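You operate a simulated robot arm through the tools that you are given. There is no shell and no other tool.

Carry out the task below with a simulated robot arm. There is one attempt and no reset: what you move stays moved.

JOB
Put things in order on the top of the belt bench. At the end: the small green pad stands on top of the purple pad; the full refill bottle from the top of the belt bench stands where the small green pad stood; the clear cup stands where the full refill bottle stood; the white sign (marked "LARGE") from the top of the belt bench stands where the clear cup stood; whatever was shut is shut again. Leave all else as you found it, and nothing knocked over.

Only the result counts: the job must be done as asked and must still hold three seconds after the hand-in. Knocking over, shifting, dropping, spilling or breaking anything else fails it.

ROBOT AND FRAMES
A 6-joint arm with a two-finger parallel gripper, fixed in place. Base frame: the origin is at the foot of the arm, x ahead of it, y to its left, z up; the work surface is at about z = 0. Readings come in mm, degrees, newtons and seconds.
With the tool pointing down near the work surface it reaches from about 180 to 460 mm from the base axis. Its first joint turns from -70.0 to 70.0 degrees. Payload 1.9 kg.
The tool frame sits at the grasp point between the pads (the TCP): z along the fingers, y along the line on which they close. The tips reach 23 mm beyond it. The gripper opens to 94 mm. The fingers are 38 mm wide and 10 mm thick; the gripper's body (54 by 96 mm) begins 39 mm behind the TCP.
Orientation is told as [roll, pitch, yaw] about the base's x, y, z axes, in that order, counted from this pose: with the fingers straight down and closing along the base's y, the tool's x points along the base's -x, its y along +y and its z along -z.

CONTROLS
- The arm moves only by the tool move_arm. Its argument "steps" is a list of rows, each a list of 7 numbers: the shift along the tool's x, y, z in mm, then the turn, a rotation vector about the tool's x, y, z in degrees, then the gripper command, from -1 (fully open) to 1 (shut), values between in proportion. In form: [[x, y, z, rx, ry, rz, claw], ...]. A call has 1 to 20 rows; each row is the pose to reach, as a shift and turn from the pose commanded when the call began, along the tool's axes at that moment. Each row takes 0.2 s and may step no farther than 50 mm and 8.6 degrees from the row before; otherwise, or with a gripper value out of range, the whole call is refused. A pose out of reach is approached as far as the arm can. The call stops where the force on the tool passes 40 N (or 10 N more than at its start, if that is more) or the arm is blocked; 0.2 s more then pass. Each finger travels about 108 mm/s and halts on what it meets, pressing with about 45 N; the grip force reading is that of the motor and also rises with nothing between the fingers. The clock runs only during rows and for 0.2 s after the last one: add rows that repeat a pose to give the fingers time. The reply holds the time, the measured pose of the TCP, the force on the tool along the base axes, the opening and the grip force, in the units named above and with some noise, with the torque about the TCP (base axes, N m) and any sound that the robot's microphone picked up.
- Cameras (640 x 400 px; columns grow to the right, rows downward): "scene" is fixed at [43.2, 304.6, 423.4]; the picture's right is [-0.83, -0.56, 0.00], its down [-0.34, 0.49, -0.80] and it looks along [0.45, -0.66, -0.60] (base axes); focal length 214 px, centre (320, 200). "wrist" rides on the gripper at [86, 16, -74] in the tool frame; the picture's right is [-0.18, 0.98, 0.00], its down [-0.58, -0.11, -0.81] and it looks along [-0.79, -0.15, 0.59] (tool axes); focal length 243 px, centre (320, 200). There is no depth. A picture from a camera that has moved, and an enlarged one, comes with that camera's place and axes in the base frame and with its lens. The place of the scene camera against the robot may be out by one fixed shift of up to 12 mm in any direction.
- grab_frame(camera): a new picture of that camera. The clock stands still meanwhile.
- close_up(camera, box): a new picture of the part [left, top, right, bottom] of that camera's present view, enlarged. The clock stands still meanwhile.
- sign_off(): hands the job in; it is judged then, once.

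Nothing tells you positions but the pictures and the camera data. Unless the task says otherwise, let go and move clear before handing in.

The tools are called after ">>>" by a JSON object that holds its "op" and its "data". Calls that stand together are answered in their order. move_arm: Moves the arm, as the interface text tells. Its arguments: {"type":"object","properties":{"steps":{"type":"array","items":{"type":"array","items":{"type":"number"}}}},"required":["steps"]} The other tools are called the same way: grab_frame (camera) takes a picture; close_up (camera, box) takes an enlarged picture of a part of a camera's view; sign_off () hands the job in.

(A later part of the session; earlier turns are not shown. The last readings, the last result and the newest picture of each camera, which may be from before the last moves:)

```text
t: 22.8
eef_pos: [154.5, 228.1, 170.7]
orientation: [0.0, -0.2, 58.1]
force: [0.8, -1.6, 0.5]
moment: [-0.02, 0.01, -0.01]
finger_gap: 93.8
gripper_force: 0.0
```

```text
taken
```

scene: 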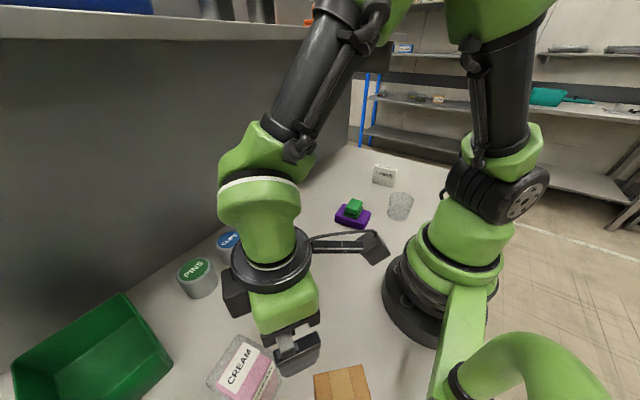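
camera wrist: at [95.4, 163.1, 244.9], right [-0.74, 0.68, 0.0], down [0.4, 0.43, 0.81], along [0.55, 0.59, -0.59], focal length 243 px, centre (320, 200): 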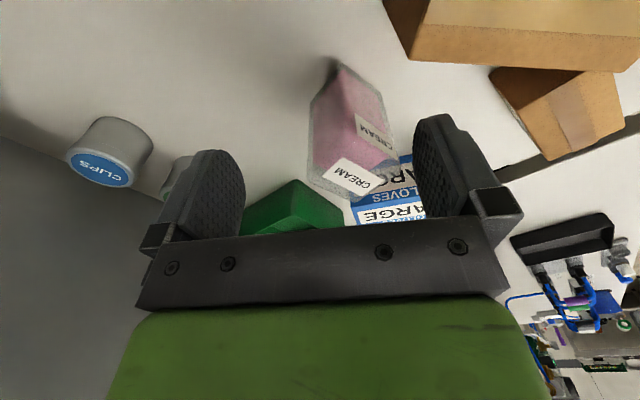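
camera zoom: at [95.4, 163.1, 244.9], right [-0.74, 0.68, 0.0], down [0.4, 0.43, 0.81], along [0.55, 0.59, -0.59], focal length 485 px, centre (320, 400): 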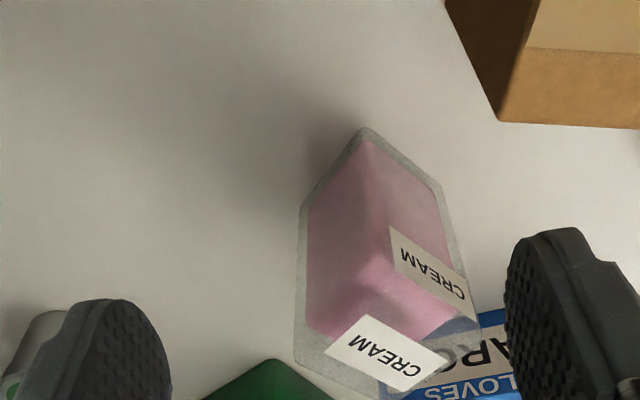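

The bottle measures centred at (176.6, 289.7), yaw about 11°, height about 112 mm. Before grasping I'll check the cartons nearby for clearance.

>>> {"op": "close_up", "data": {"camera": "wrist", "box": [370, 0, 640, 170]}}

>>> {"op": "close_up", "data": {"camera": "scene", "box": [280, 330, 400, 400]}}

```text
2.35 times, centred on (505, 85) of wrist
camera zoom: at [95.4, 163.1, 244.9], right [-0.74, 0.68, 0.0], down [0.4, 0.43, 0.81], along [0.55, 0.59, -0.59], focal length 571 px, centre (-115, 471)
```

zoom: 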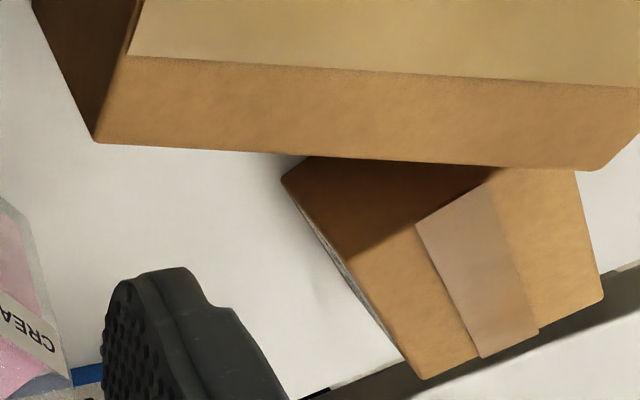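

```text
5.33 times, centred on (340, 365) of scene
camera zoom: at [43.2, 304.6, 423.4], right [-0.83, -0.56, 0.0], down [-0.34, 0.49, -0.8], along [0.45, -0.66, -0.6], focal length 1144 px, centre (213, -680)
```

zoom: 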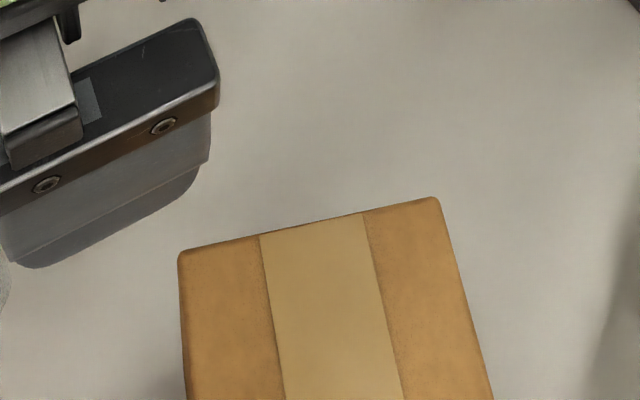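

The nearer carton is about 100 mm tall with its closest corner at (101, 246), so grasping at TCP z≈80 clears it. I'll move above the bottle with matching yaw.

>>> {"op": "move_arm", "data": {"steps": [[-10.8, 2.5, 0, 0, 0, 7.9, -1], [-21.5, 5, 0, 0, 0, 15.7, -1], [-32.3, 7.5, 0, 0, 0, 23.6, -1], [-43.1, 9.9, 0, 0, 0, 31.5, -1], [-53.8, 12.4, 0, 0, 0, 39.3, -1], [-64.6, 14.9, 0, 0, 0, 47.2, -1], [-64.6, 14.9, 0, 0, 0, 47.2, -1]]}}

>>> {"op": "grab_frame", "data": {"camera": "wrist"}}

>>> {"op": "close_up", "data": {"camera": "wrist", "box": [220, 0, 420, 180]}}

>>> {"op": "grab_frame", "data": {"camera": "scene"}}

```text
t: 24.4
eef_pos: [177.3, 289.4, 170.6]
orientation: [-0.1, -0.1, 10.6]
force: [0.0, -0.3, -0.3]
moment: [0.03, -0.02, 0.01]
finger_gap: 94.0
gripper_force: 0.1
```

```text
taken
camera wrist: at [89.3, 289.4, 245.4], right [0.0, 1.0, 0.0], down [0.59, 0.0, 0.81], along [0.81, 0.0, -0.59], focal length 243 px, centre (320, 200)
```

wrist: 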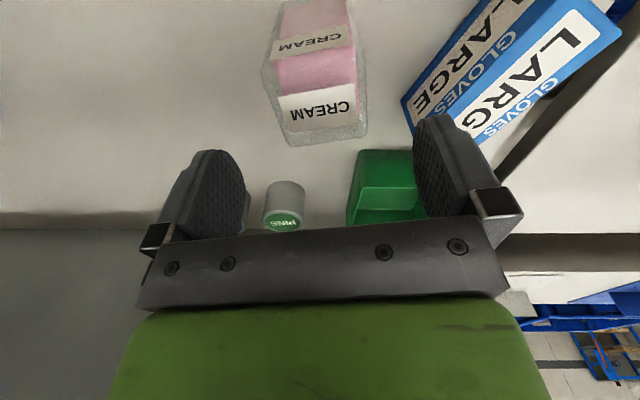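

```text
2.22 times, centred on (320, 90) of wrist
camera zoom: at [89.3, 289.4, 245.4], right [0.0, 1.0, 0.0], down [0.59, 0.0, 0.81], along [0.81, 0.0, -0.59], focal length 539 px, centre (320, 444)
```

zoom: 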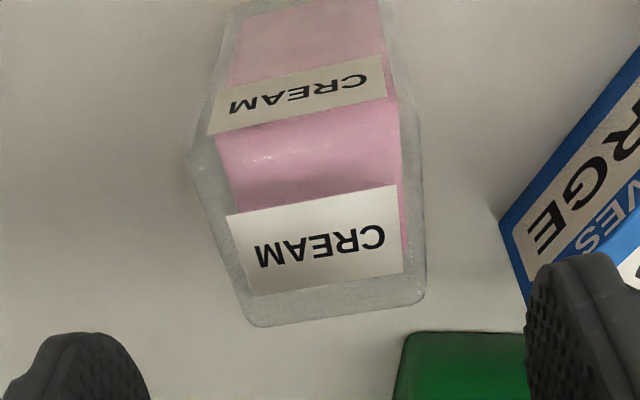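

```text
taken
```

scene: 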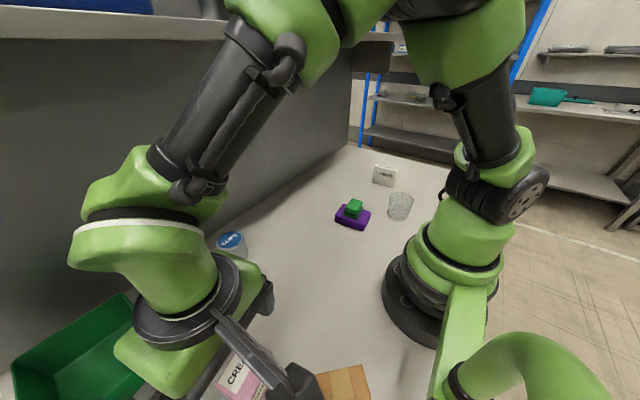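

The bottle is centred between the fingers and the glove box is well clear. I'll descend to z≈81 and stop before closing.

>>> {"op": "move_arm", "data": {"steps": [[0, 0, 18, 0, 0, 0, -1], [0, 0, 36, 0, 0, 0, -1], [0, 0, 54, 0, 0, 0, -1], [0, 0, 70, 0, 0, 0, -1], [0, 0, 82, 0, 0, 0, -1], [0, 0, 88.5, 0, 0, 0, -1], [0, 0, 88.5, 0, 0, 0, -1]]}}

>>> {"op": "grab_frame", "data": {"camera": "wrist"}}

>>> {"op": "close_up", "data": {"camera": "scene", "box": [140, 240, 400, 400]}}

```text
t: 26.0
eef_pos: [176.6, 290.4, 81.0]
orientation: [0.1, -0.1, 10.7]
force: [0.0, 0.3, -0.2]
moment: [-0.04, 0.01, 0.02]
finger_gap: 94.0
gripper_force: 0.1
```

```text
taken
camera wrist: at [88.7, 289.2, 156.5], right [0.0, 1.0, 0.0], down [0.59, 0.0, 0.81], along [0.81, 0.0, -0.59], focal length 243 px, centre (320, 200)
```

wrist: 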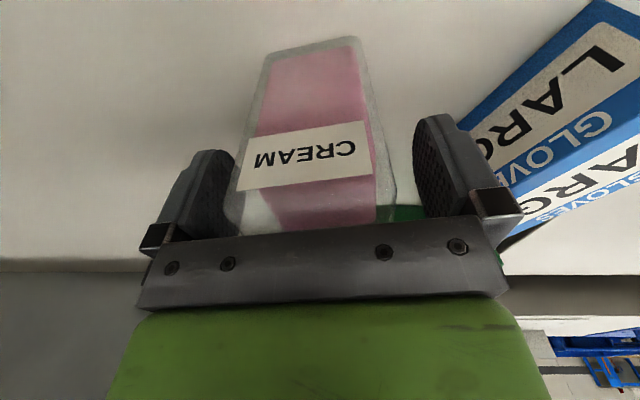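

```text
2.46 times, centred on (270, 320) of scene
camera zoom: at [43.2, 304.6, 423.4], right [-0.83, -0.56, 0.0], down [-0.34, 0.49, -0.8], along [0.45, -0.66, -0.6], focal length 528 px, centre (443, -95)
```

zoom: 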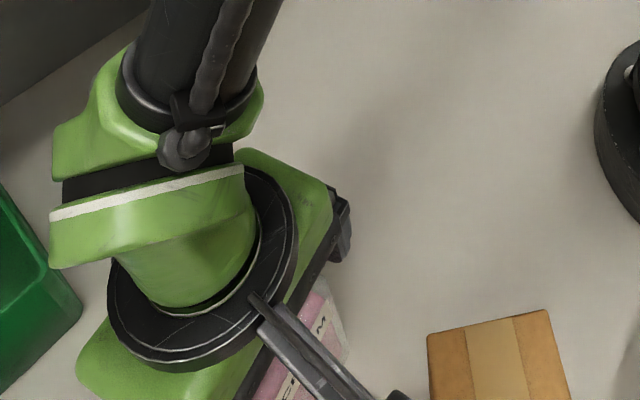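

Aligned. I'll close on the bottle.

>>> {"op": "move_arm", "data": {"steps": [[0, 0, 0, 0, 0, 0, 0], [0, 0, 0, 0, 0, 0, 1], [0, 0, 0, 0, 0, 0, 1], [0, 0, 0, 0, 0, 0, 1], [0, 0, 0, 0, 0, 0, 1]]}}

>>> {"op": "grab_frame", "data": {"camera": "wrist"}}

```text
t: 27.2
eef_pos: [175.8, 289.5, 81.9]
orientation: [0.0, -0.2, 10.8]
force: [0.1, 0.2, -0.3]
moment: [0.01, 0.0, 0.0]
finger_gap: 57.7
gripper_force: 44.9
```

```text
taken
camera wrist: at [88.6, 289.1, 156.5], right [0.0, 1.0, 0.0], down [0.59, 0.0, 0.81], along [0.81, 0.0, -0.59], focal length 243 px, centre (320, 200)
```

wrist: 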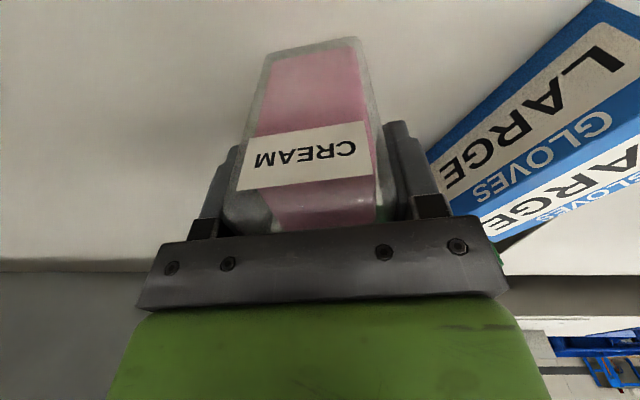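

Gripped at 57.7 mm and the bottle hasn't shifted. I'll lift it straight up.

>>> {"op": "move_arm", "data": {"steps": [[0, 0, -3, 0, 0, 0, 1], [0, 0, -8, 0, 0, 0, 1], [0, 0, -18, 0, 0, 0, 1], [0, 0, -30, 0, 0, 0, 1], [0, 0, -40, 0, 0, 0, 1], [0, 0, -40, 0, 0, 0, 1]]}}

>>> {"op": "grab_frame", "data": {"camera": "wrist"}}

>>> {"op": "close_up", "data": {"camera": "scene", "box": [100, 200, 400, 400]}}

```text
t: 28.6
eef_pos: [177.9, 289.3, 121.9]
orientation: [-0.1, -0.1, 10.8]
force: [0.2, -0.3, -2.4]
moment: [0.0, -0.01, -0.01]
finger_gap: 57.7
gripper_force: 45.2
```

```text
taken
camera wrist: at [89.2, 288.9, 196.5], right [0.0, 1.0, 0.0], down [0.59, 0.0, 0.81], along [0.81, 0.0, -0.59], focal length 243 px, centre (320, 200)
```

wrist: 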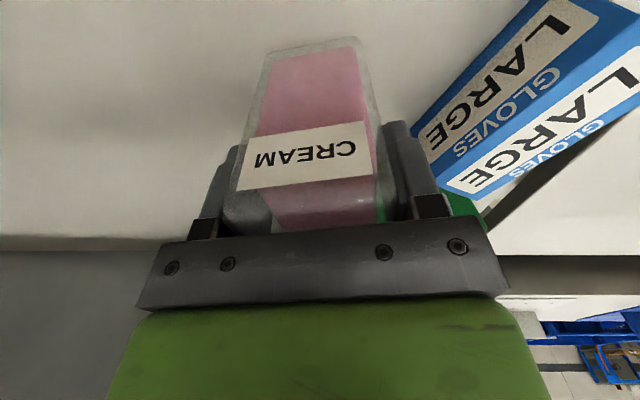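

```text
2.00 times, centred on (250, 300) of scene
camera zoom: at [43.2, 304.6, 423.4], right [-0.83, -0.56, 0.0], down [-0.34, 0.49, -0.8], along [0.45, -0.66, -0.6], focal length 429 px, centre (460, 0)
```

zoom: 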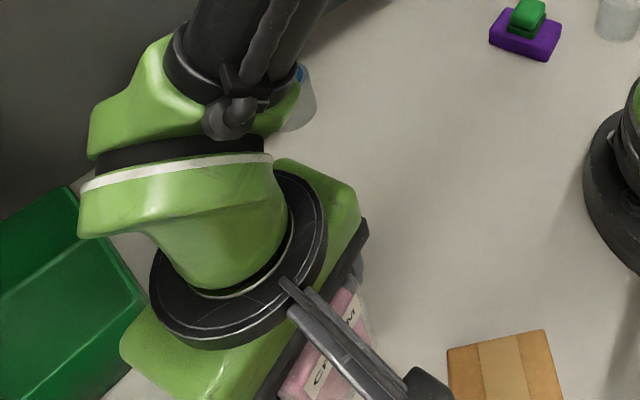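

The bottle is up. I'll carry it to the green pad's old spot at (238.7, 148.3).

>>> {"op": "move_arm", "data": {"steps": [[-5.8, -25.1, 0, 0, 0, 0, 1], [-11.5, -50.2, 0, 0, 0, 0, 1], [-17.3, -75.3, 0, 0, 0, 0, 1], [-23, -100.3, 0, 0, 0, 0, 1], [-28.8, -125.4, 0, 0, 0, 0, 1], [-34.5, -150.5, 0, 0, 0, 0, 1], [-34.5, -150.5, 0, 0, 0, 0, 1], [-34.5, -150.5, 12, 0, 0, 0, 1], [-34.5, -150.5, 24, 0, 0, 0, 1], [-34.5, -150.5, 32, 0, 0, 0, 1], [-34.5, -150.5, 37, 0, 0, 0, 1], [-34.5, -150.5, 37, 0, 0, 0, 1]]}}

>>> {"op": "grab_frame", "data": {"camera": "wrist"}}

>>> {"op": "close_up", "data": {"camera": "scene", "box": [200, 200, 380, 340]}}

```text
t: 31.2
eef_pos: [239.4, 149.0, 84.4]
orientation: [-0.1, -0.1, 10.7]
force: [0.0, -0.2, -3.0]
moment: [-0.01, 0.0, 0.01]
finger_gap: 57.8
gripper_force: 44.9
```

```text
taken
camera wrist: at [151.5, 147.8, 159.9], right [0.0, 1.0, 0.0], down [0.59, 0.0, 0.81], along [0.81, 0.0, -0.59], focal length 243 px, centre (320, 200)
```

wrist: 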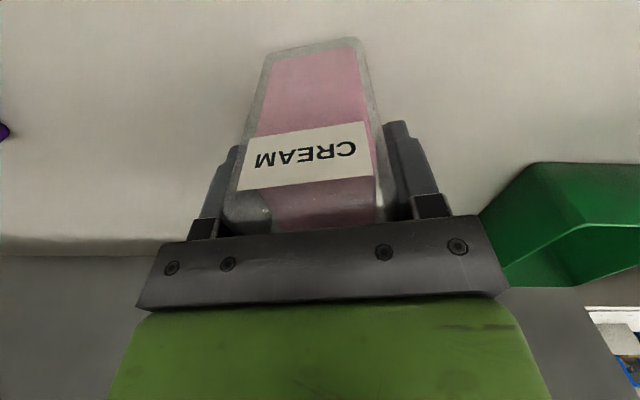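

```text
2.86 times, centred on (290, 270) of scene
camera zoom: at [43.2, 304.6, 423.4], right [-0.83, -0.56, 0.0], down [-0.34, 0.49, -0.8], along [0.45, -0.66, -0.6], focal length 613 px, centre (406, 0)
```

zoom: 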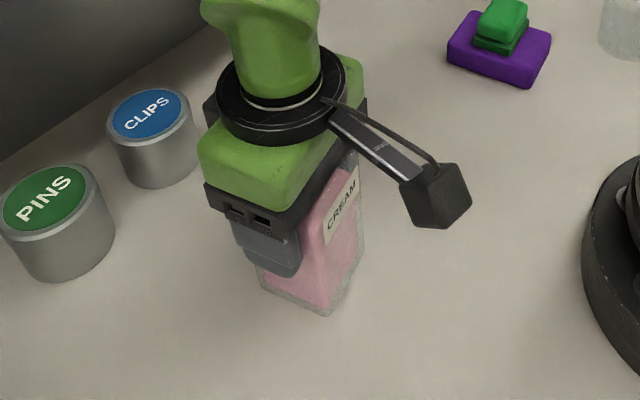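

About 3 mm above the bench at the target. I'll lower in small steps to contact.

>>> {"op": "move_arm", "data": {"steps": [[0, 0, 1, 0, 0, 0, 1], [0, 0, 2, 0, 0, 0, 1], [0, 0, 2.5, 0, 0, 0, 1], [0, 0, 2.5, 0, 0, 0, 1]]}}

```text
t: 32.2
eef_pos: [239.3, 148.8, 82.7]
orientation: [0.0, 0.0, 10.8]
force: [-0.1, -0.1, -2.7]
moment: [-0.02, -0.05, 0.0]
finger_gap: 57.9
gripper_force: 45.2
```

>>> {"op": "move_arm", "data": {"steps": [[0, 0, 0.4, 0, 0, 0, 1], [0, 0, 0.8, 0, 0, 0, 1], [0, 0, 0.8, 0, 0, 0, 1]]}}

```text
t: 33.0
eef_pos: [239.2, 148.4, 81.7]
orientation: [0.1, -0.1, 10.8]
force: [0.2, -2.1, 0.8]
moment: [-0.21, -0.01, 0.01]
finger_gap: 58.0
gripper_force: 45.1
```

The bench now carries the weight. I'll open the fingers in stages.

>>> {"op": "move_arm", "data": {"steps": [[0, 0, 0.2, 0, 0, 0, -0.28], [0, 0, 0.2, 0, 0, 0, -0.4], [0, 0, 0.2, 0, 0, 0, -0.6], [0, 0, 0.2, 0, 0, 0, -1], [0, 0, 0.2, 0, 0, 0, -1]]}}

>>> {"op": "grab_frame", "data": {"camera": "wrist"}}

>>> {"op": "close_up", "data": {"camera": "scene", "box": [200, 200, 380, 340]}}

```text
t: 34.2
eef_pos: [237.4, 149.1, 81.0]
orientation: [0.0, -0.1, 10.9]
force: [0.1, -0.6, 1.2]
moment: [0.01, 0.0, -0.01]
finger_gap: 94.1
gripper_force: 0.0
```

```text
taken
camera wrist: at [151.0, 147.9, 156.3], right [0.0, 1.0, 0.0], down [0.59, 0.0, 0.81], along [0.81, 0.0, -0.59], focal length 243 px, centre (320, 200)
```

wrist: 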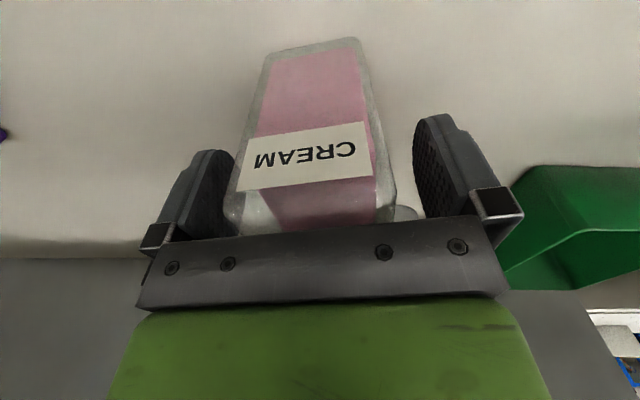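

```text
2.86 times, centred on (290, 270) of scene
camera zoom: at [43.2, 304.6, 423.4], right [-0.83, -0.56, 0.0], down [-0.34, 0.49, -0.8], along [0.45, -0.66, -0.6], focal length 613 px, centre (406, 0)
```

zoom: 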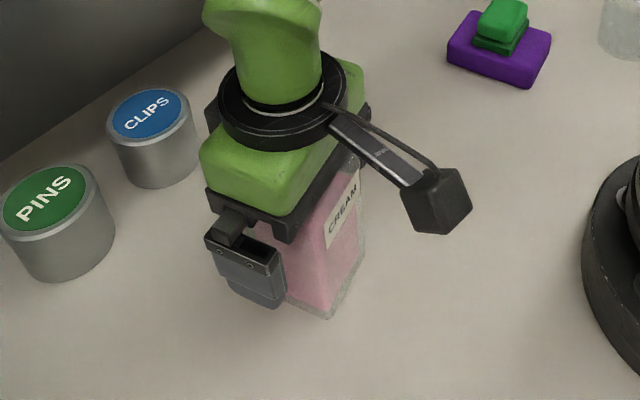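

The bottle is standing free. I'll rise well above it.

>>> {"op": "move_arm", "data": {"steps": [[0, 0, -15, 0, 0, 0, -1], [0, 0, -35, 0, 0, 0, -1], [0, 0, -60, 0, 0, 0, -1], [0, 0, -85, 0, 0, 0, -1], [0, 0, -110, 0, 0, 0, -1], [0, 0, -110, 0, 0, 0, -1]]}}

>>> {"op": "grab_frame", "data": {"camera": "wrist"}}

>>> {"op": "grab_frame", "data": {"camera": "scene"}}

```text
t: 35.6
eef_pos: [237.9, 149.3, 190.8]
orientation: [0.1, -0.2, 10.8]
force: [0.2, -0.8, -0.5]
moment: [0.04, 0.0, 0.02]
finger_gap: 94.1
gripper_force: 0.1
```

```text
taken
camera wrist: at [150.6, 147.6, 266.4], right [0.0, 1.0, 0.0], down [0.59, 0.0, 0.81], along [0.81, 0.0, -0.59], focal length 243 px, centre (320, 200)
```

wrist: 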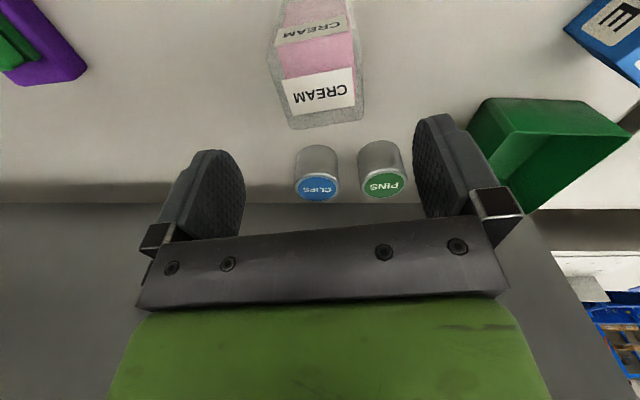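

```text
taken
```

scene: 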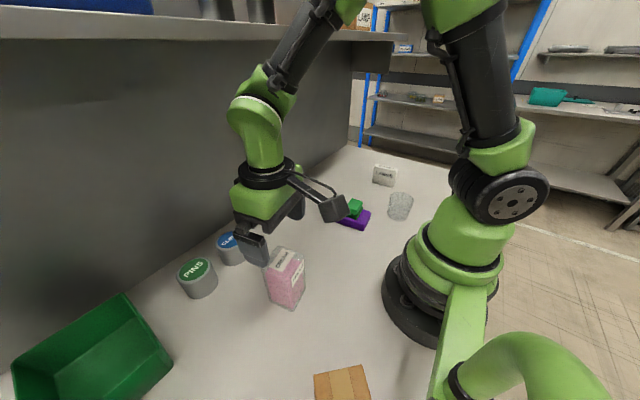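

The bottle stands where the green pad was. Now I'll go and view the cup, roughly at (130, -225).

>>> {"op": "move_arm", "data": {"steps": [[5.1, -33.3, 0, 0, 0, 5.5, -1], [10.2, -66.6, 0, 0, 0, 11, -1], [15.2, -99.9, 0, 0, 0, 16.4, -1], [20.3, -133.2, 0, 0, 0, 21.9, -1], [25.4, -166.5, 0, 0, 0, 27.4, -1], [51.2, -190.4, 4.4, 0, 0, 32.9, -1], [76.9, -214.4, 8.8, 0, 0, 38.4, -1], [102.7, -238.3, 13.2, 0, 0, 43.8, -1], [128.5, -262.2, 17.7, 0, 0, 49.3, -1], [154.2, -286.2, 22.1, 0, 0, 54.8, -1], [180, -310.1, 26.5, 0, 0, 60.3, -1], [180, -310.1, 26.5, 0, 0, 60.3, -1]]}}

>>> {"op": "grab_frame", "data": {"camera": "wrist"}}

>>> {"op": "close_up", "data": {"camera": "wrist", "box": [240, 20, 400, 180]}}

>>> {"op": "grab_frame", "data": {"camera": "scene"}}

```text
t: 38.2
eef_pos: [119.0, -190.5, 165.4]
orientation: [0.1, 0.0, -49.5]
force: [0.7, -0.3, -0.5]
moment: [-0.01, -0.02, 0.01]
finger_gap: 94.3
gripper_force: 0.0
```

```text
taken
camera wrist: at [75.1, -114.5, 239.5], right [0.87, 0.5, 0.0], down [0.29, -0.51, 0.81], along [0.4, -0.7, -0.59], focal length 243 px, centre (320, 200)
```

wrist: 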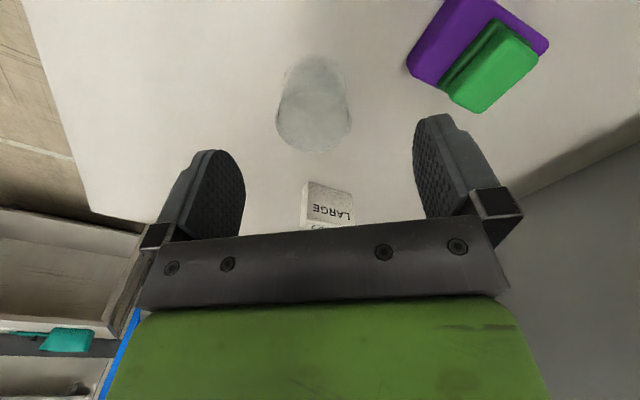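

```text
2.50 times, centred on (320, 100) of wrist
camera zoom: at [75.1, -114.5, 239.5], right [0.87, 0.5, 0.0], down [0.29, -0.51, 0.81], along [0.4, -0.7, -0.59], focal length 606 px, centre (320, 450)
```

zoom: 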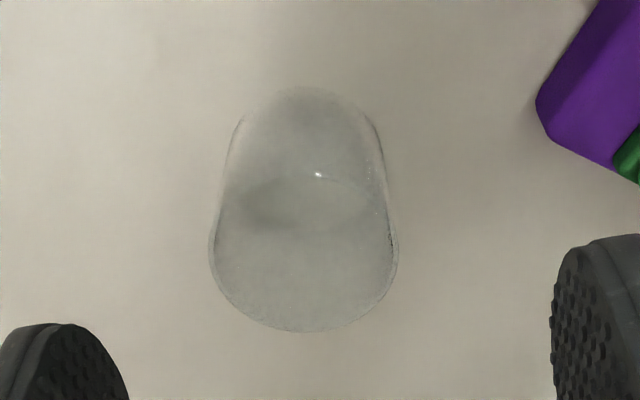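

```text
taken
```

scene: 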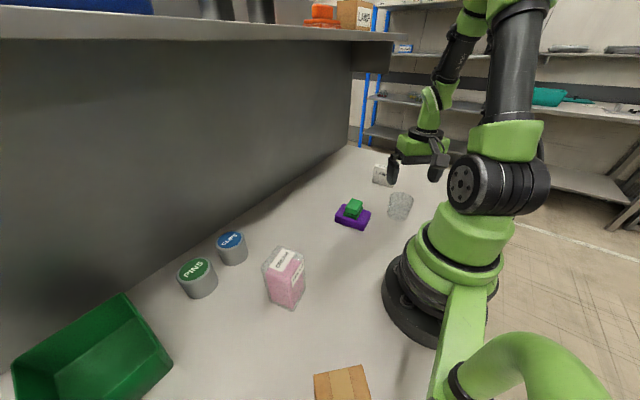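

The cup is about 62 mm across at the rim and 70 mm tall, centred near (134, -227). I'll hover right above it to refine.

>>> {"op": "move_arm", "data": {"steps": [[-18.6, -6.7, 10, 0, 0, 0, -1], [-37.2, -13.4, 25, 0, 0, 0, -1], [-37.2, -13.4, 45, 0, 0, 0, -1], [-37.2, -13.4, 45, 0, 0, 0, -1]]}}

>>> {"op": "grab_frame", "data": {"camera": "wrist"}}

>>> {"op": "close_up", "data": {"camera": "wrist", "box": [220, 0, 420, 180]}}

>>> {"op": "close_up", "data": {"camera": "scene", "box": [310, 100, 490, 240]}}

```text
t: 39.2
eef_pos: [134.5, -225.6, 119.7]
orientation: [0.1, 0.0, -49.6]
force: [0.1, 0.2, -0.6]
moment: [-0.01, 0.01, 0.0]
finger_gap: 93.8
gripper_force: 0.0
```

```text
taken
camera wrist: at [89.9, -151.2, 194.6], right [0.87, 0.5, 0.0], down [0.29, -0.51, 0.81], along [0.4, -0.7, -0.59], focal length 243 px, centre (320, 200)
```

wrist: 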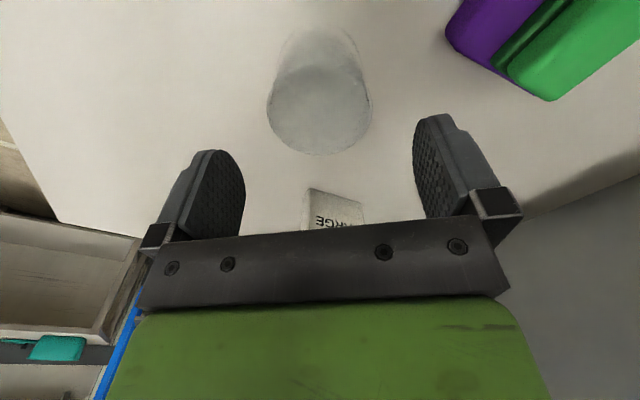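

```text
2.22 times, centred on (320, 90) of wrist
camera zoom: at [89.9, -151.2, 194.6], right [0.87, 0.5, 0.0], down [0.29, -0.51, 0.81], along [0.4, -0.7, -0.59], focal length 539 px, centre (320, 444)
```

zoom: 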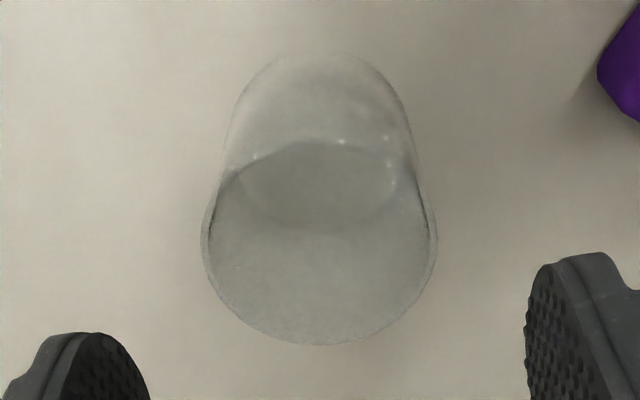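

```text
2.86 times, centred on (400, 170) of scene
camera zoom: at [43.2, 304.6, 423.4], right [-0.83, -0.56, 0.0], down [-0.34, 0.49, -0.8], along [0.45, -0.66, -0.6], focal length 613 px, centre (91, 286)
```

zoom: 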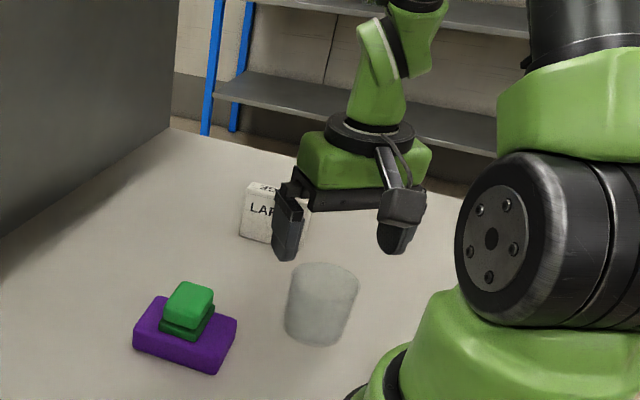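

The cup is centred laterally, but its distance along the viewing line is a bit ambiguous. I'll rotate the wrist to view it from another direction.

>>> {"op": "move_arm", "data": {"steps": [[0, 0, 0, 0, 0, -8.3, -1], [0, 0, 0, 0, 0, -16.5, -1], [0, 0, 0, 0, 0, -24.8, -1], [0, 0, 0, 0, 0, -33, -1], [0, 0, 0, 0, 0, -41.3, -1], [0, 0, 0, 0, 0, -49.5, -1], [0, 0, 0, 0, 0, -49.5, -1]]}}

>>> {"op": "grab_frame", "data": {"camera": "wrist"}}

>>> {"op": "close_up", "data": {"camera": "wrist", "box": [220, 0, 420, 180]}}

```text
t: 40.8
eef_pos: [133.4, -226.1, 118.7]
orientation: [0.1, -0.1, 0.1]
force: [0.0, 0.1, -0.4]
moment: [0.01, -0.02, 0.0]
finger_gap: 94.1
gripper_force: 0.0
```

```text
taken
camera wrist: at [47.2, -211.5, 194.1], right [0.18, 0.98, 0.0], down [0.58, -0.11, 0.81], along [0.79, -0.15, -0.59], focal length 243 px, centre (320, 200)
```

wrist: 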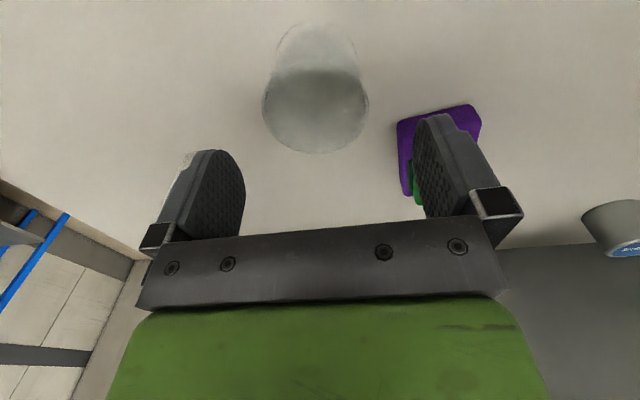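

```text
2.22 times, centred on (320, 90) of wrist
camera zoom: at [47.2, -211.5, 194.1], right [0.18, 0.98, 0.0], down [0.58, -0.11, 0.81], along [0.79, -0.15, -0.59], focal length 539 px, centre (320, 444)
```

zoom: 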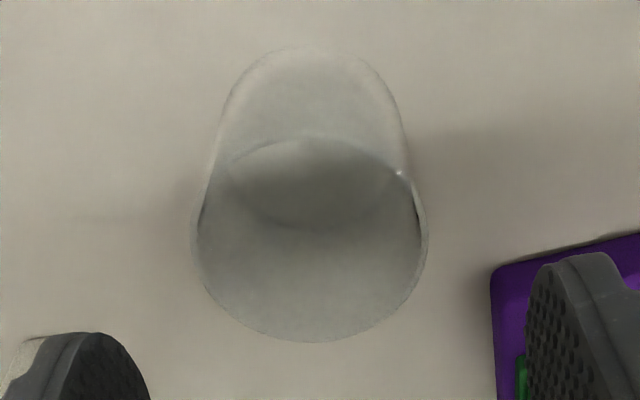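

Two views agree: the cup is centred at (136.2, -229.9), rim Ø≈63 mm, height≈65 mm. I'll descend around it.

>>> {"op": "move_arm", "data": {"steps": [[-2.2, -2.9, 10, 0, 0, 0, -1], [-2.2, -2.9, 28, 0, 0, 0, -1], [-2.2, -2.9, 46, 0, 0, 0, -1], [-2.2, -2.9, 62, 0, 0, 0, -1], [-2.2, -2.9, 76, 0, 0, 0, -1], [-2.2, -2.9, 84, 0, 0, 0, -1], [-2.2, -2.9, 84, 0, 0, 0, -1]]}}

>>> {"op": "grab_frame", "data": {"camera": "wrist"}}

>>> {"op": "close_up", "data": {"camera": "scene", "box": [310, 100, 490, 240]}}

```text
t: 42.4
eef_pos: [135.5, -230.0, 35.3]
orientation: [0.0, -0.2, 0.0]
force: [0.5, 0.7, 0.0]
moment: [-0.03, 0.0, -0.02]
finger_gap: 93.9
gripper_force: 0.1
```

```text
taken
camera wrist: at [49.6, -214.1, 109.9], right [0.18, 0.98, 0.0], down [0.58, -0.11, 0.81], along [0.79, -0.15, -0.59], focal length 243 px, centre (320, 200)
```

wrist: 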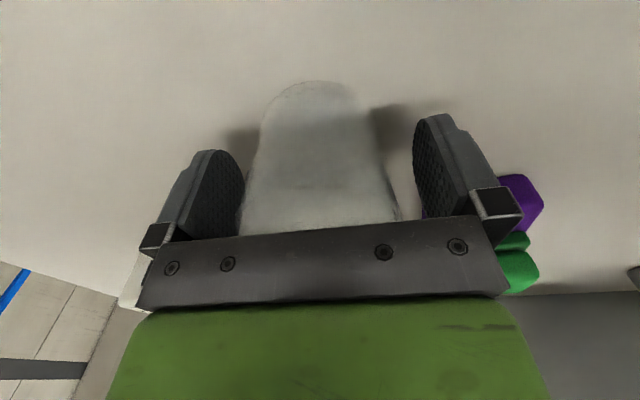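

```text
2.86 times, centred on (400, 170) of scene
camera zoom: at [43.2, 304.6, 423.4], right [-0.83, -0.56, 0.0], down [-0.34, 0.49, -0.8], along [0.45, -0.66, -0.6], focal length 613 px, centre (91, 286)
```

zoom: 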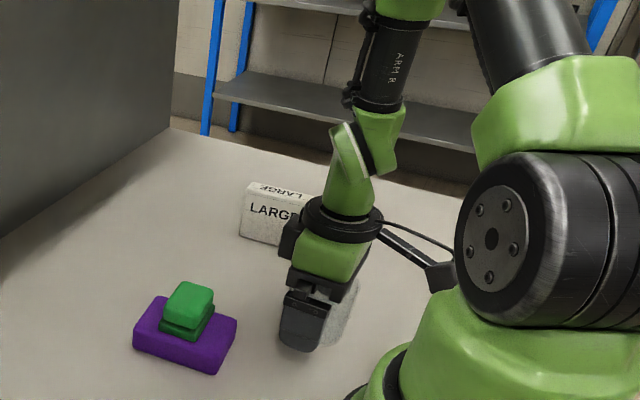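

The cup is between the fingers. I'll close gradually so it's not squeezed hard.

>>> {"op": "move_arm", "data": {"steps": [[0, 0, 0, 0, 0, 0, -0.6], [0, 0, 0, 0, 0, 0, -0.42], [0, 0, 0, 0, 0, 0, -0.36], [0, 0, 0, 0, 0, 0, -0.3], [0, 0, 0, 0, 0, 0, -0.3]]}}

```text
t: 43.6
eef_pos: [136.3, -229.4, 35.7]
orientation: [0.1, -0.1, 0.0]
force: [0.2, 0.0, 0.3]
moment: [0.03, 0.02, -0.01]
finger_gap: 64.5
gripper_force: 45.4
```

Gripped at 64.5 mm with no sound of damage. I'll lift the cup.

>>> {"op": "move_arm", "data": {"steps": [[0, 0, -2, 0, 0, 0, 0], [0, 0, -6, 0, 0, 0, 0], [0, 0, -14, 0, 0, 0, 0], [0, 0, -30, 0, 0, 0, 0], [0, 0, -50, 0, 0, 0, 0], [0, 0, -75, 0, 0, 0, 0], [0, 0, -100, 0, 0, 0, 0], [0, 0, -100, 0, 0, 0, 0]]}}

>>> {"op": "grab_frame", "data": {"camera": "wrist"}}

>>> {"op": "close_up", "data": {"camera": "scene", "box": [310, 80, 490, 240]}}

```text
t: 45.4
eef_pos: [135.9, -228.1, 135.6]
orientation: [0.1, -0.1, 0.1]
force: [-0.8, -0.2, 0.0]
moment: [-0.01, -0.01, 0.03]
finger_gap: 64.4
gripper_force: 44.6
```

```text
taken
camera wrist: at [49.7, -213.7, 211.1], right [0.18, 0.98, 0.0], down [0.58, -0.11, 0.81], along [0.79, -0.15, -0.59], focal length 243 px, centre (320, 200)
```

wrist: 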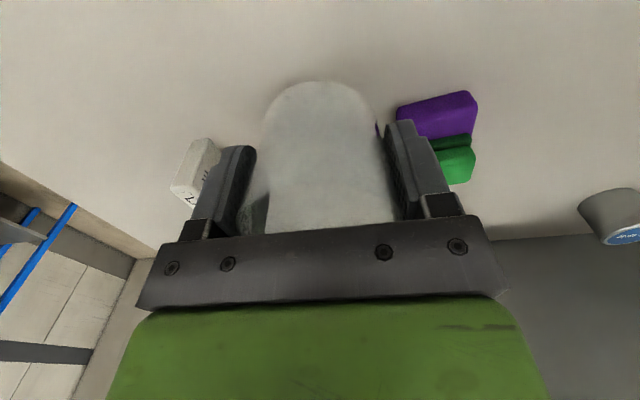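

```text
2.50 times, centred on (400, 160) of scene
camera zoom: at [43.2, 304.6, 423.4], right [-0.83, -0.56, 0.0], down [-0.34, 0.49, -0.8], along [0.45, -0.66, -0.6], focal length 536 px, centre (120, 300)
```

zoom: 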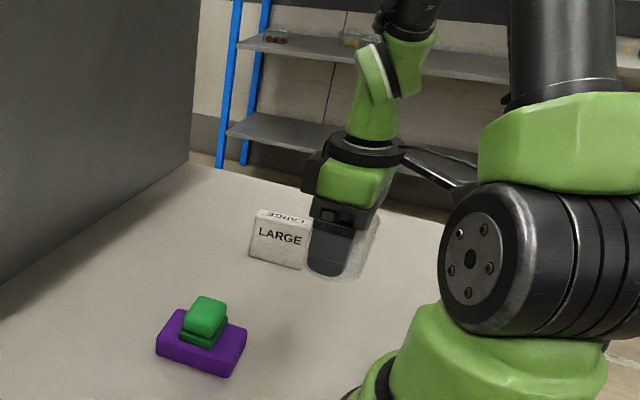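

The cup is up and level. I'll raise it above the bottle's height and carry it round to the bottle's old spot at (176.4, 289.4).

>>> {"op": "move_arm", "data": {"steps": [[-17.3, 33.3, -9.8, 0, 0, 0, 0], [-34.6, 66.6, -19.7, 0, 0, 0, 0], [-51.9, 100, -29.5, 0, 0, 0, 0], [-69.2, 133.3, -39.3, 0, 0, 0, 0], [-86.5, 166.6, -49.2, 0, 0, 0, 0], [-103.8, 199.9, -59, 0, 0, 0, 0], [-97.1, 238.2, -59, 0, 0, 1.1, 0], [-90.5, 276.6, -59, 0, 0, 2.2, 0], [-83.8, 314.9, -59, 0, 0, 3.3, 0], [-77.1, 353.2, -59, 0, 0, 4.4, 0], [-70.5, 391.6, -59, 0, 0, 5.5, 0], [-63.8, 429.9, -59, 0, 0, 6.6, 0], [-55.9, 459.7, -59, 0, 0, 7.7, 0], [-48.1, 489.5, -59, 0, 0, 8.8, 0], [-40.2, 519.3, -59, 0, 0, 10, 0], [-40.2, 519.3, -59, 0, 0, 10, 0]]}}

>>> {"op": "grab_frame", "data": {"camera": "wrist"}}

>>> {"op": "grab_frame", "data": {"camera": "scene"}}

```text
t: 48.8
eef_pos: [177.3, 290.1, 194.5]
orientation: [0.0, -0.1, -10.0]
force: [0.2, 0.9, -0.6]
moment: [0.0, 0.04, -0.01]
finger_gap: 64.3
gripper_force: 45.4
```

```text
taken
camera wrist: at [94.2, 320.5, 269.3], right [0.35, 0.94, 0.0], down [0.55, -0.21, 0.81], along [0.76, -0.28, -0.59], focal length 243 px, centre (320, 200)
```

wrist: 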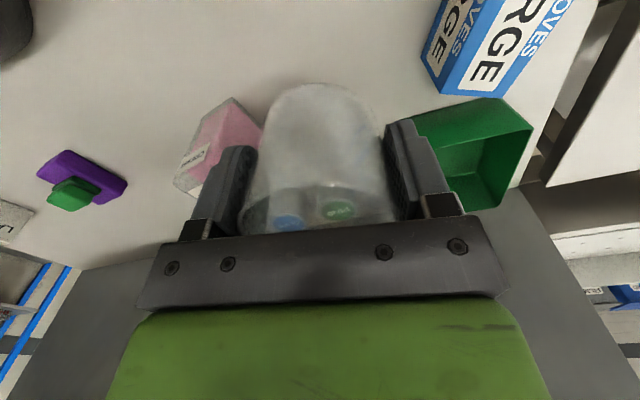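

```text
taken
```

scene: 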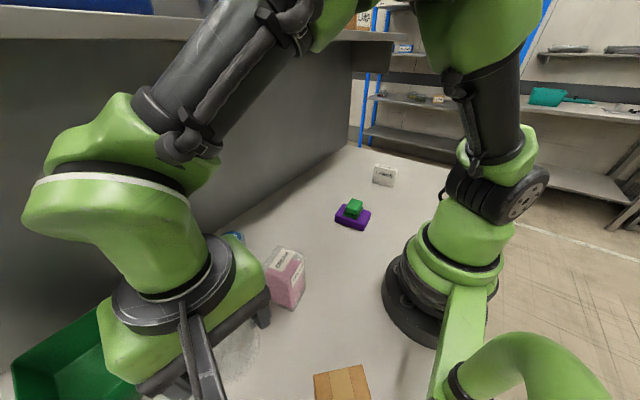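

Everything is clear. I'll lower the cup to a couple of millimetres above the bench.

>>> {"op": "move_arm", "data": {"steps": [[0, 0, 22, 0, 0, 0, 0], [0, 0, 44, 0, 0, 0, 0], [0, 0, 66, 0, 0, 0, 0], [0, 0, 88, 0, 0, 0, 0], [0, 0, 110, 0, 0, 0, 0], [0, 0, 128, 0, 0, 0, 0], [0, 0, 142, 0, 0, 0, 0], [0, 0, 152, 0, 0, 0, 0], [0, 0, 156, 0, 0, 0, 0], [0, 0, 156, 0, 0, 0, 0]]}}

>>> {"op": "grab_frame", "data": {"camera": "wrist"}}

>>> {"op": "close_up", "data": {"camera": "scene", "box": [120, 240, 400, 400]}}

```text
t: 51.0
eef_pos: [176.4, 289.3, 39.2]
orientation: [0.1, -0.1, -10.0]
force: [0.1, 1.1, -0.2]
moment: [-0.01, 0.01, 0.0]
finger_gap: 64.5
gripper_force: 44.9
```

```text
taken
camera wrist: at [94.3, 320.3, 113.9], right [0.35, 0.94, 0.0], down [0.55, -0.21, 0.81], along [0.76, -0.28, -0.59], focal length 243 px, centre (320, 200)
```

wrist: 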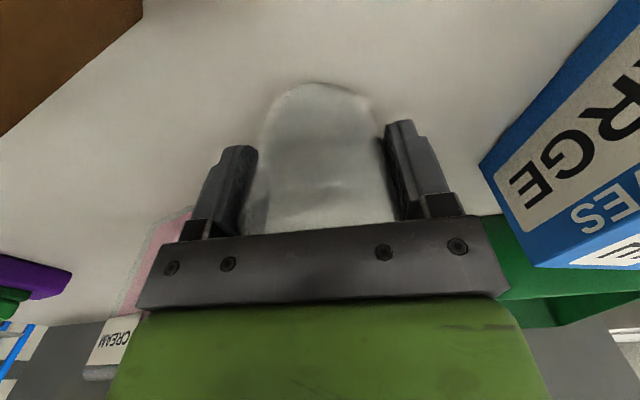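

```text
2.29 times, centred on (260, 320) of scene
camera zoom: at [43.2, 304.6, 423.4], right [-0.83, -0.56, 0.0], down [-0.34, 0.49, -0.8], along [0.45, -0.66, -0.6], focal length 490 px, centre (457, -74)
```

zoom: 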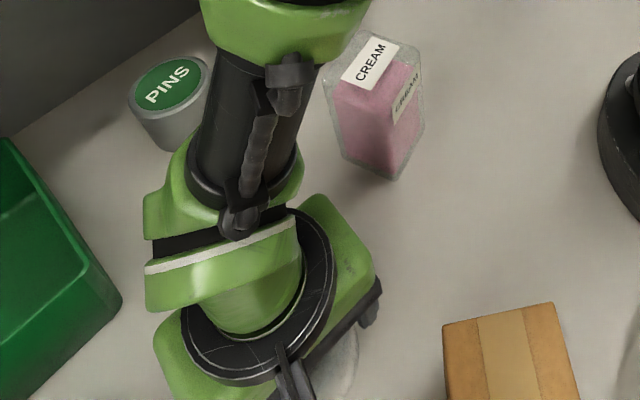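

Close to the bench. Lowering in fine steps to contact.

>>> {"op": "move_arm", "data": {"steps": [[0, 0, 1, 0, 0, 0, 0], [0, 0, 2, 0, 0, 0, 0], [0, 0, 2.6, 0, 0, 0, 0], [0, 0, 2.6, 0, 0, 0, 0]]}}

```text
t: 52.0
eef_pos: [176.7, 290.0, 36.2]
orientation: [0.1, 0.0, -10.0]
force: [-0.1, 0.5, -0.4]
moment: [0.01, -0.01, -0.04]
finger_gap: 64.6
gripper_force: 44.7
```

>>> {"op": "move_arm", "data": {"steps": [[0, 0, 0.4, 0, 0, 0, 0], [0, 0, 0.7, 0, 0, 0, 0], [0, 0, 0.7, 0, 0, 0, 0]]}}

```text
t: 52.8
eef_pos: [176.6, 290.0, 35.5]
orientation: [0.1, -0.2, -10.0]
force: [-0.6, -0.5, -0.5]
moment: [0.01, 0.04, -0.02]
finger_gap: 64.5
gripper_force: 44.9
```

>>> {"op": "move_arm", "data": {"steps": [[0, 0, 0.4, 0, 0, 0, 0], [0, 0, 0.4, 0, 0, 0, 0]]}}

```text
t: 53.4
eef_pos: [176.3, 289.3, 34.8]
orientation: [0.1, 0.0, -10.1]
force: [0.4, 0.6, 0.9]
moment: [-0.02, -0.02, 0.03]
finger_gap: 64.3
gripper_force: 45.2
```

>>> {"op": "move_arm", "data": {"steps": [[0, 0, 0.4, 0, 0, 0, 0], [0, 0, 0.4, 0, 0, 0, 0]]}}

```text
t: 54.0
eef_pos: [177.5, 290.0, 35.2]
orientation: [0.1, 0.1, -10.1]
force: [-0.2, -5.4, 15.8]
moment: [-0.19, 0.0, -0.03]
finger_gap: 64.1
gripper_force: 45.0
```

Contact made. I'll back off a hair and release in stages.

>>> {"op": "move_arm", "data": {"steps": [[0, 0, -0.3, 0, 0, 0, 0], [0, 0, -0.3, 0, 0, 0, -0.4], [0, 0, -0.3, 0, 0, 0, -0.5], [0, 0, -0.3, 0, 0, 0, -0.7], [0, 0, -0.3, 0, 0, 0, -1], [0, 0, -0.3, 0, 0, 0, -1]]}}

>>> {"op": "grab_frame", "data": {"camera": "wrist"}}

```text
t: 55.4
eef_pos: [176.8, 291.2, 35.1]
orientation: [0.0, -0.2, -10.0]
force: [-0.2, 0.4, 0.3]
moment: [-0.03, -0.01, 0.01]
finger_gap: 94.0
gripper_force: 0.0
```

```text
taken
camera wrist: at [94.7, 320.2, 110.0], right [0.35, 0.94, 0.0], down [0.55, -0.21, 0.81], along [0.76, -0.28, -0.59], focal length 243 px, centre (320, 200)
```

wrist: 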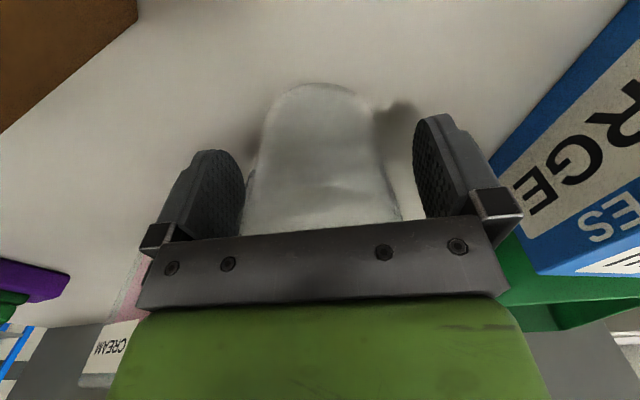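

The cup stands free. I'll rise straight up and check it.

>>> {"op": "move_arm", "data": {"steps": [[0, 0, -10, 0, 0, 0, -1], [0, 0, -25, 0, 0, 0, -1], [0, 0, -45, 0, 0, 0, -1], [0, 0, -70, 0, 0, 0, -1], [0, 0, -100, 0, 0, 0, -1], [0, 0, -130, 0, 0, 0, -1], [0, 0, -160, 0, 0, 0, -1], [0, 0, -160, 0, 0, 0, -1]]}}

>>> {"op": "grab_frame", "data": {"camera": "wrist"}}

>>> {"op": "close_up", "data": {"camera": "wrist", "box": [220, 0, 420, 160]}}

>>> {"op": "grab_frame", "data": {"camera": "scene"}}

```text
t: 57.2
eef_pos: [175.4, 289.0, 195.8]
orientation: [0.1, -0.1, -10.1]
force: [0.4, 0.2, 0.0]
moment: [-0.03, 0.02, 0.01]
finger_gap: 93.8
gripper_force: 0.1
```

```text
taken
camera wrist: at [94.3, 319.0, 270.0], right [0.35, 0.94, 0.0], down [0.55, -0.21, 0.81], along [0.76, -0.28, -0.59], focal length 243 px, centre (320, 200)
```

wrist: 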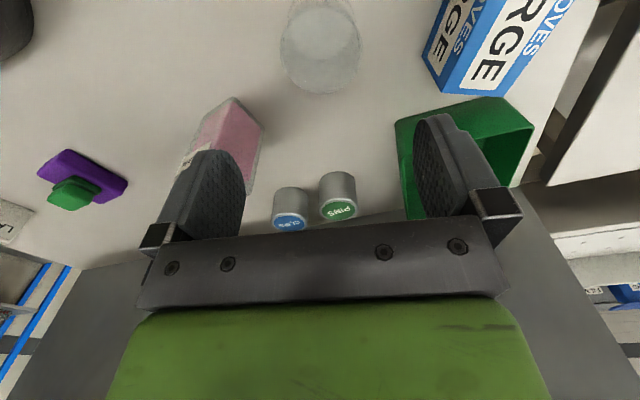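

```text
2.50 times, centred on (320, 80) of wrist
camera zoom: at [94.3, 319.0, 270.0], right [0.35, 0.94, 0.0], down [0.55, -0.21, 0.81], along [0.76, -0.28, -0.59], focal length 606 px, centre (320, 500)
```

zoom: 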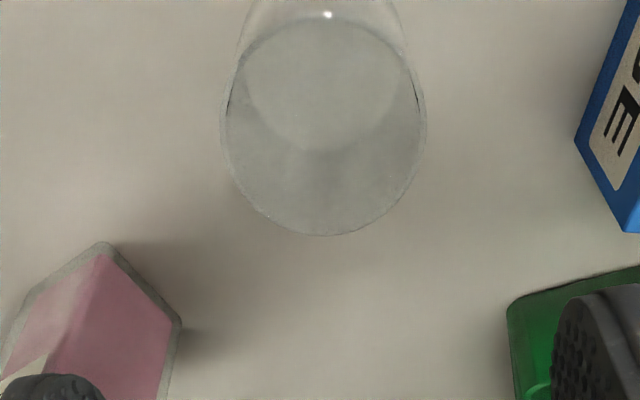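

```text
taken
```

scene: 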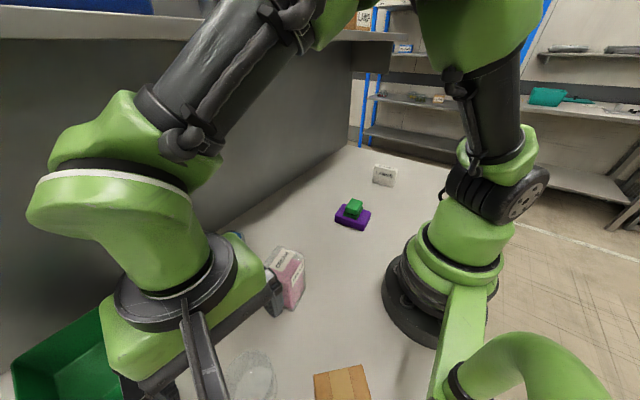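

The cup stands at about (177, 290), as wanted. Last is the sign; I'll go to a viewpoint over the right side.

>>> {"op": "move_arm", "data": {"steps": [[-12.9, -28, 0, 0, 0, 0, -1], [-25.9, -55.9, 0, 0, 0, 0, -1], [-38.8, -83.9, 0, 0, 0, 0, -1], [-52, -120.5, 0, 0, 0, 3.8, -1], [-65.2, -157.1, 0, 0, 0, 7.7, -1], [-78.4, -193.7, 0, 0, 0, 11.5, -1], [-91.7, -230.3, 0, 0, 0, 15.4, -1], [-104.9, -266.9, 0, 0, 0, 19.2, -1], [-118.1, -303.5, 0, 0, 0, 23.1, -1], [-119.2, -342.5, 5, 0, 0, 26.9, -1], [-120.2, -381.4, 10, 0, 0, 30.8, -1], [-121.3, -420.4, 15, 0, 0, 34.6, -1], [-122.4, -459.4, 20, 0, 0, 38.5, -1], [-123.5, -498.4, 25, 0, 0, 42.3, -1], [-124.5, -537.3, 30, 0, 0, 46.2, -1], [-125.6, -576.3, 35, 0, 0, 50, -1], [-125.6, -576.3, 35, 0, 0, 50, -1]]}}

>>> {"op": "grab_frame", "data": {"camera": "wrist"}}

>>> {"op": "close_up", "data": {"camera": "wrist", "box": [240, 70, 400, 210]}}

>>> {"op": "grab_frame", "data": {"camera": "scene"}}

```text
t: 60.8
eef_pos: [198.5, -300.3, 158.5]
orientation: [0.1, 0.0, -60.2]
force: [0.6, 0.8, -0.1]
moment: [-0.01, -0.02, -0.03]
finger_gap: 94.1
gripper_force: 0.0
```

```text
taken
camera wrist: at [170.5, -218.2, 233.9], right [0.94, 0.33, 0.0], down [0.19, -0.56, 0.81], along [0.27, -0.76, -0.59], focal length 243 px, centre (320, 200)
```

wrist: 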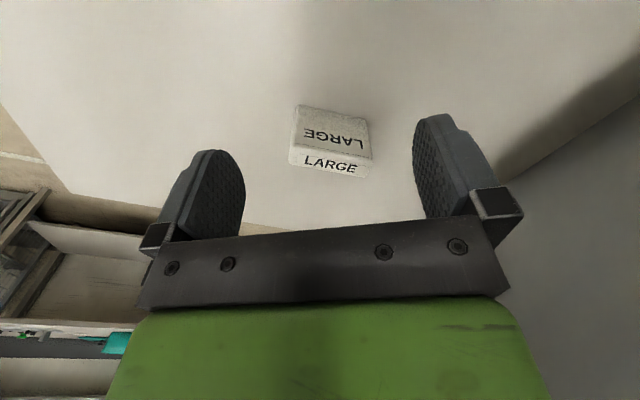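

```text
2.86 times, centred on (320, 140) of wrist
camera zoom: at [170.5, -218.2, 233.9], right [0.94, 0.33, 0.0], down [0.19, -0.56, 0.81], along [0.27, -0.76, -0.59], focal length 693 px, centre (320, 371)
```

zoom: 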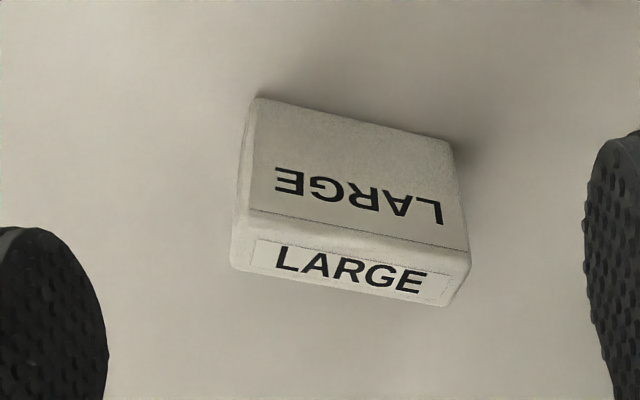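

```text
taken
```

scene: 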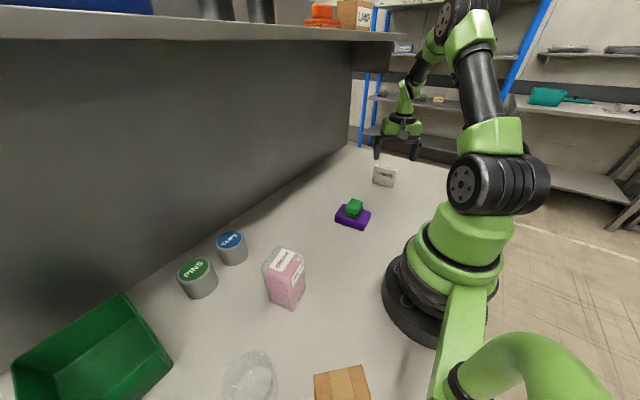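

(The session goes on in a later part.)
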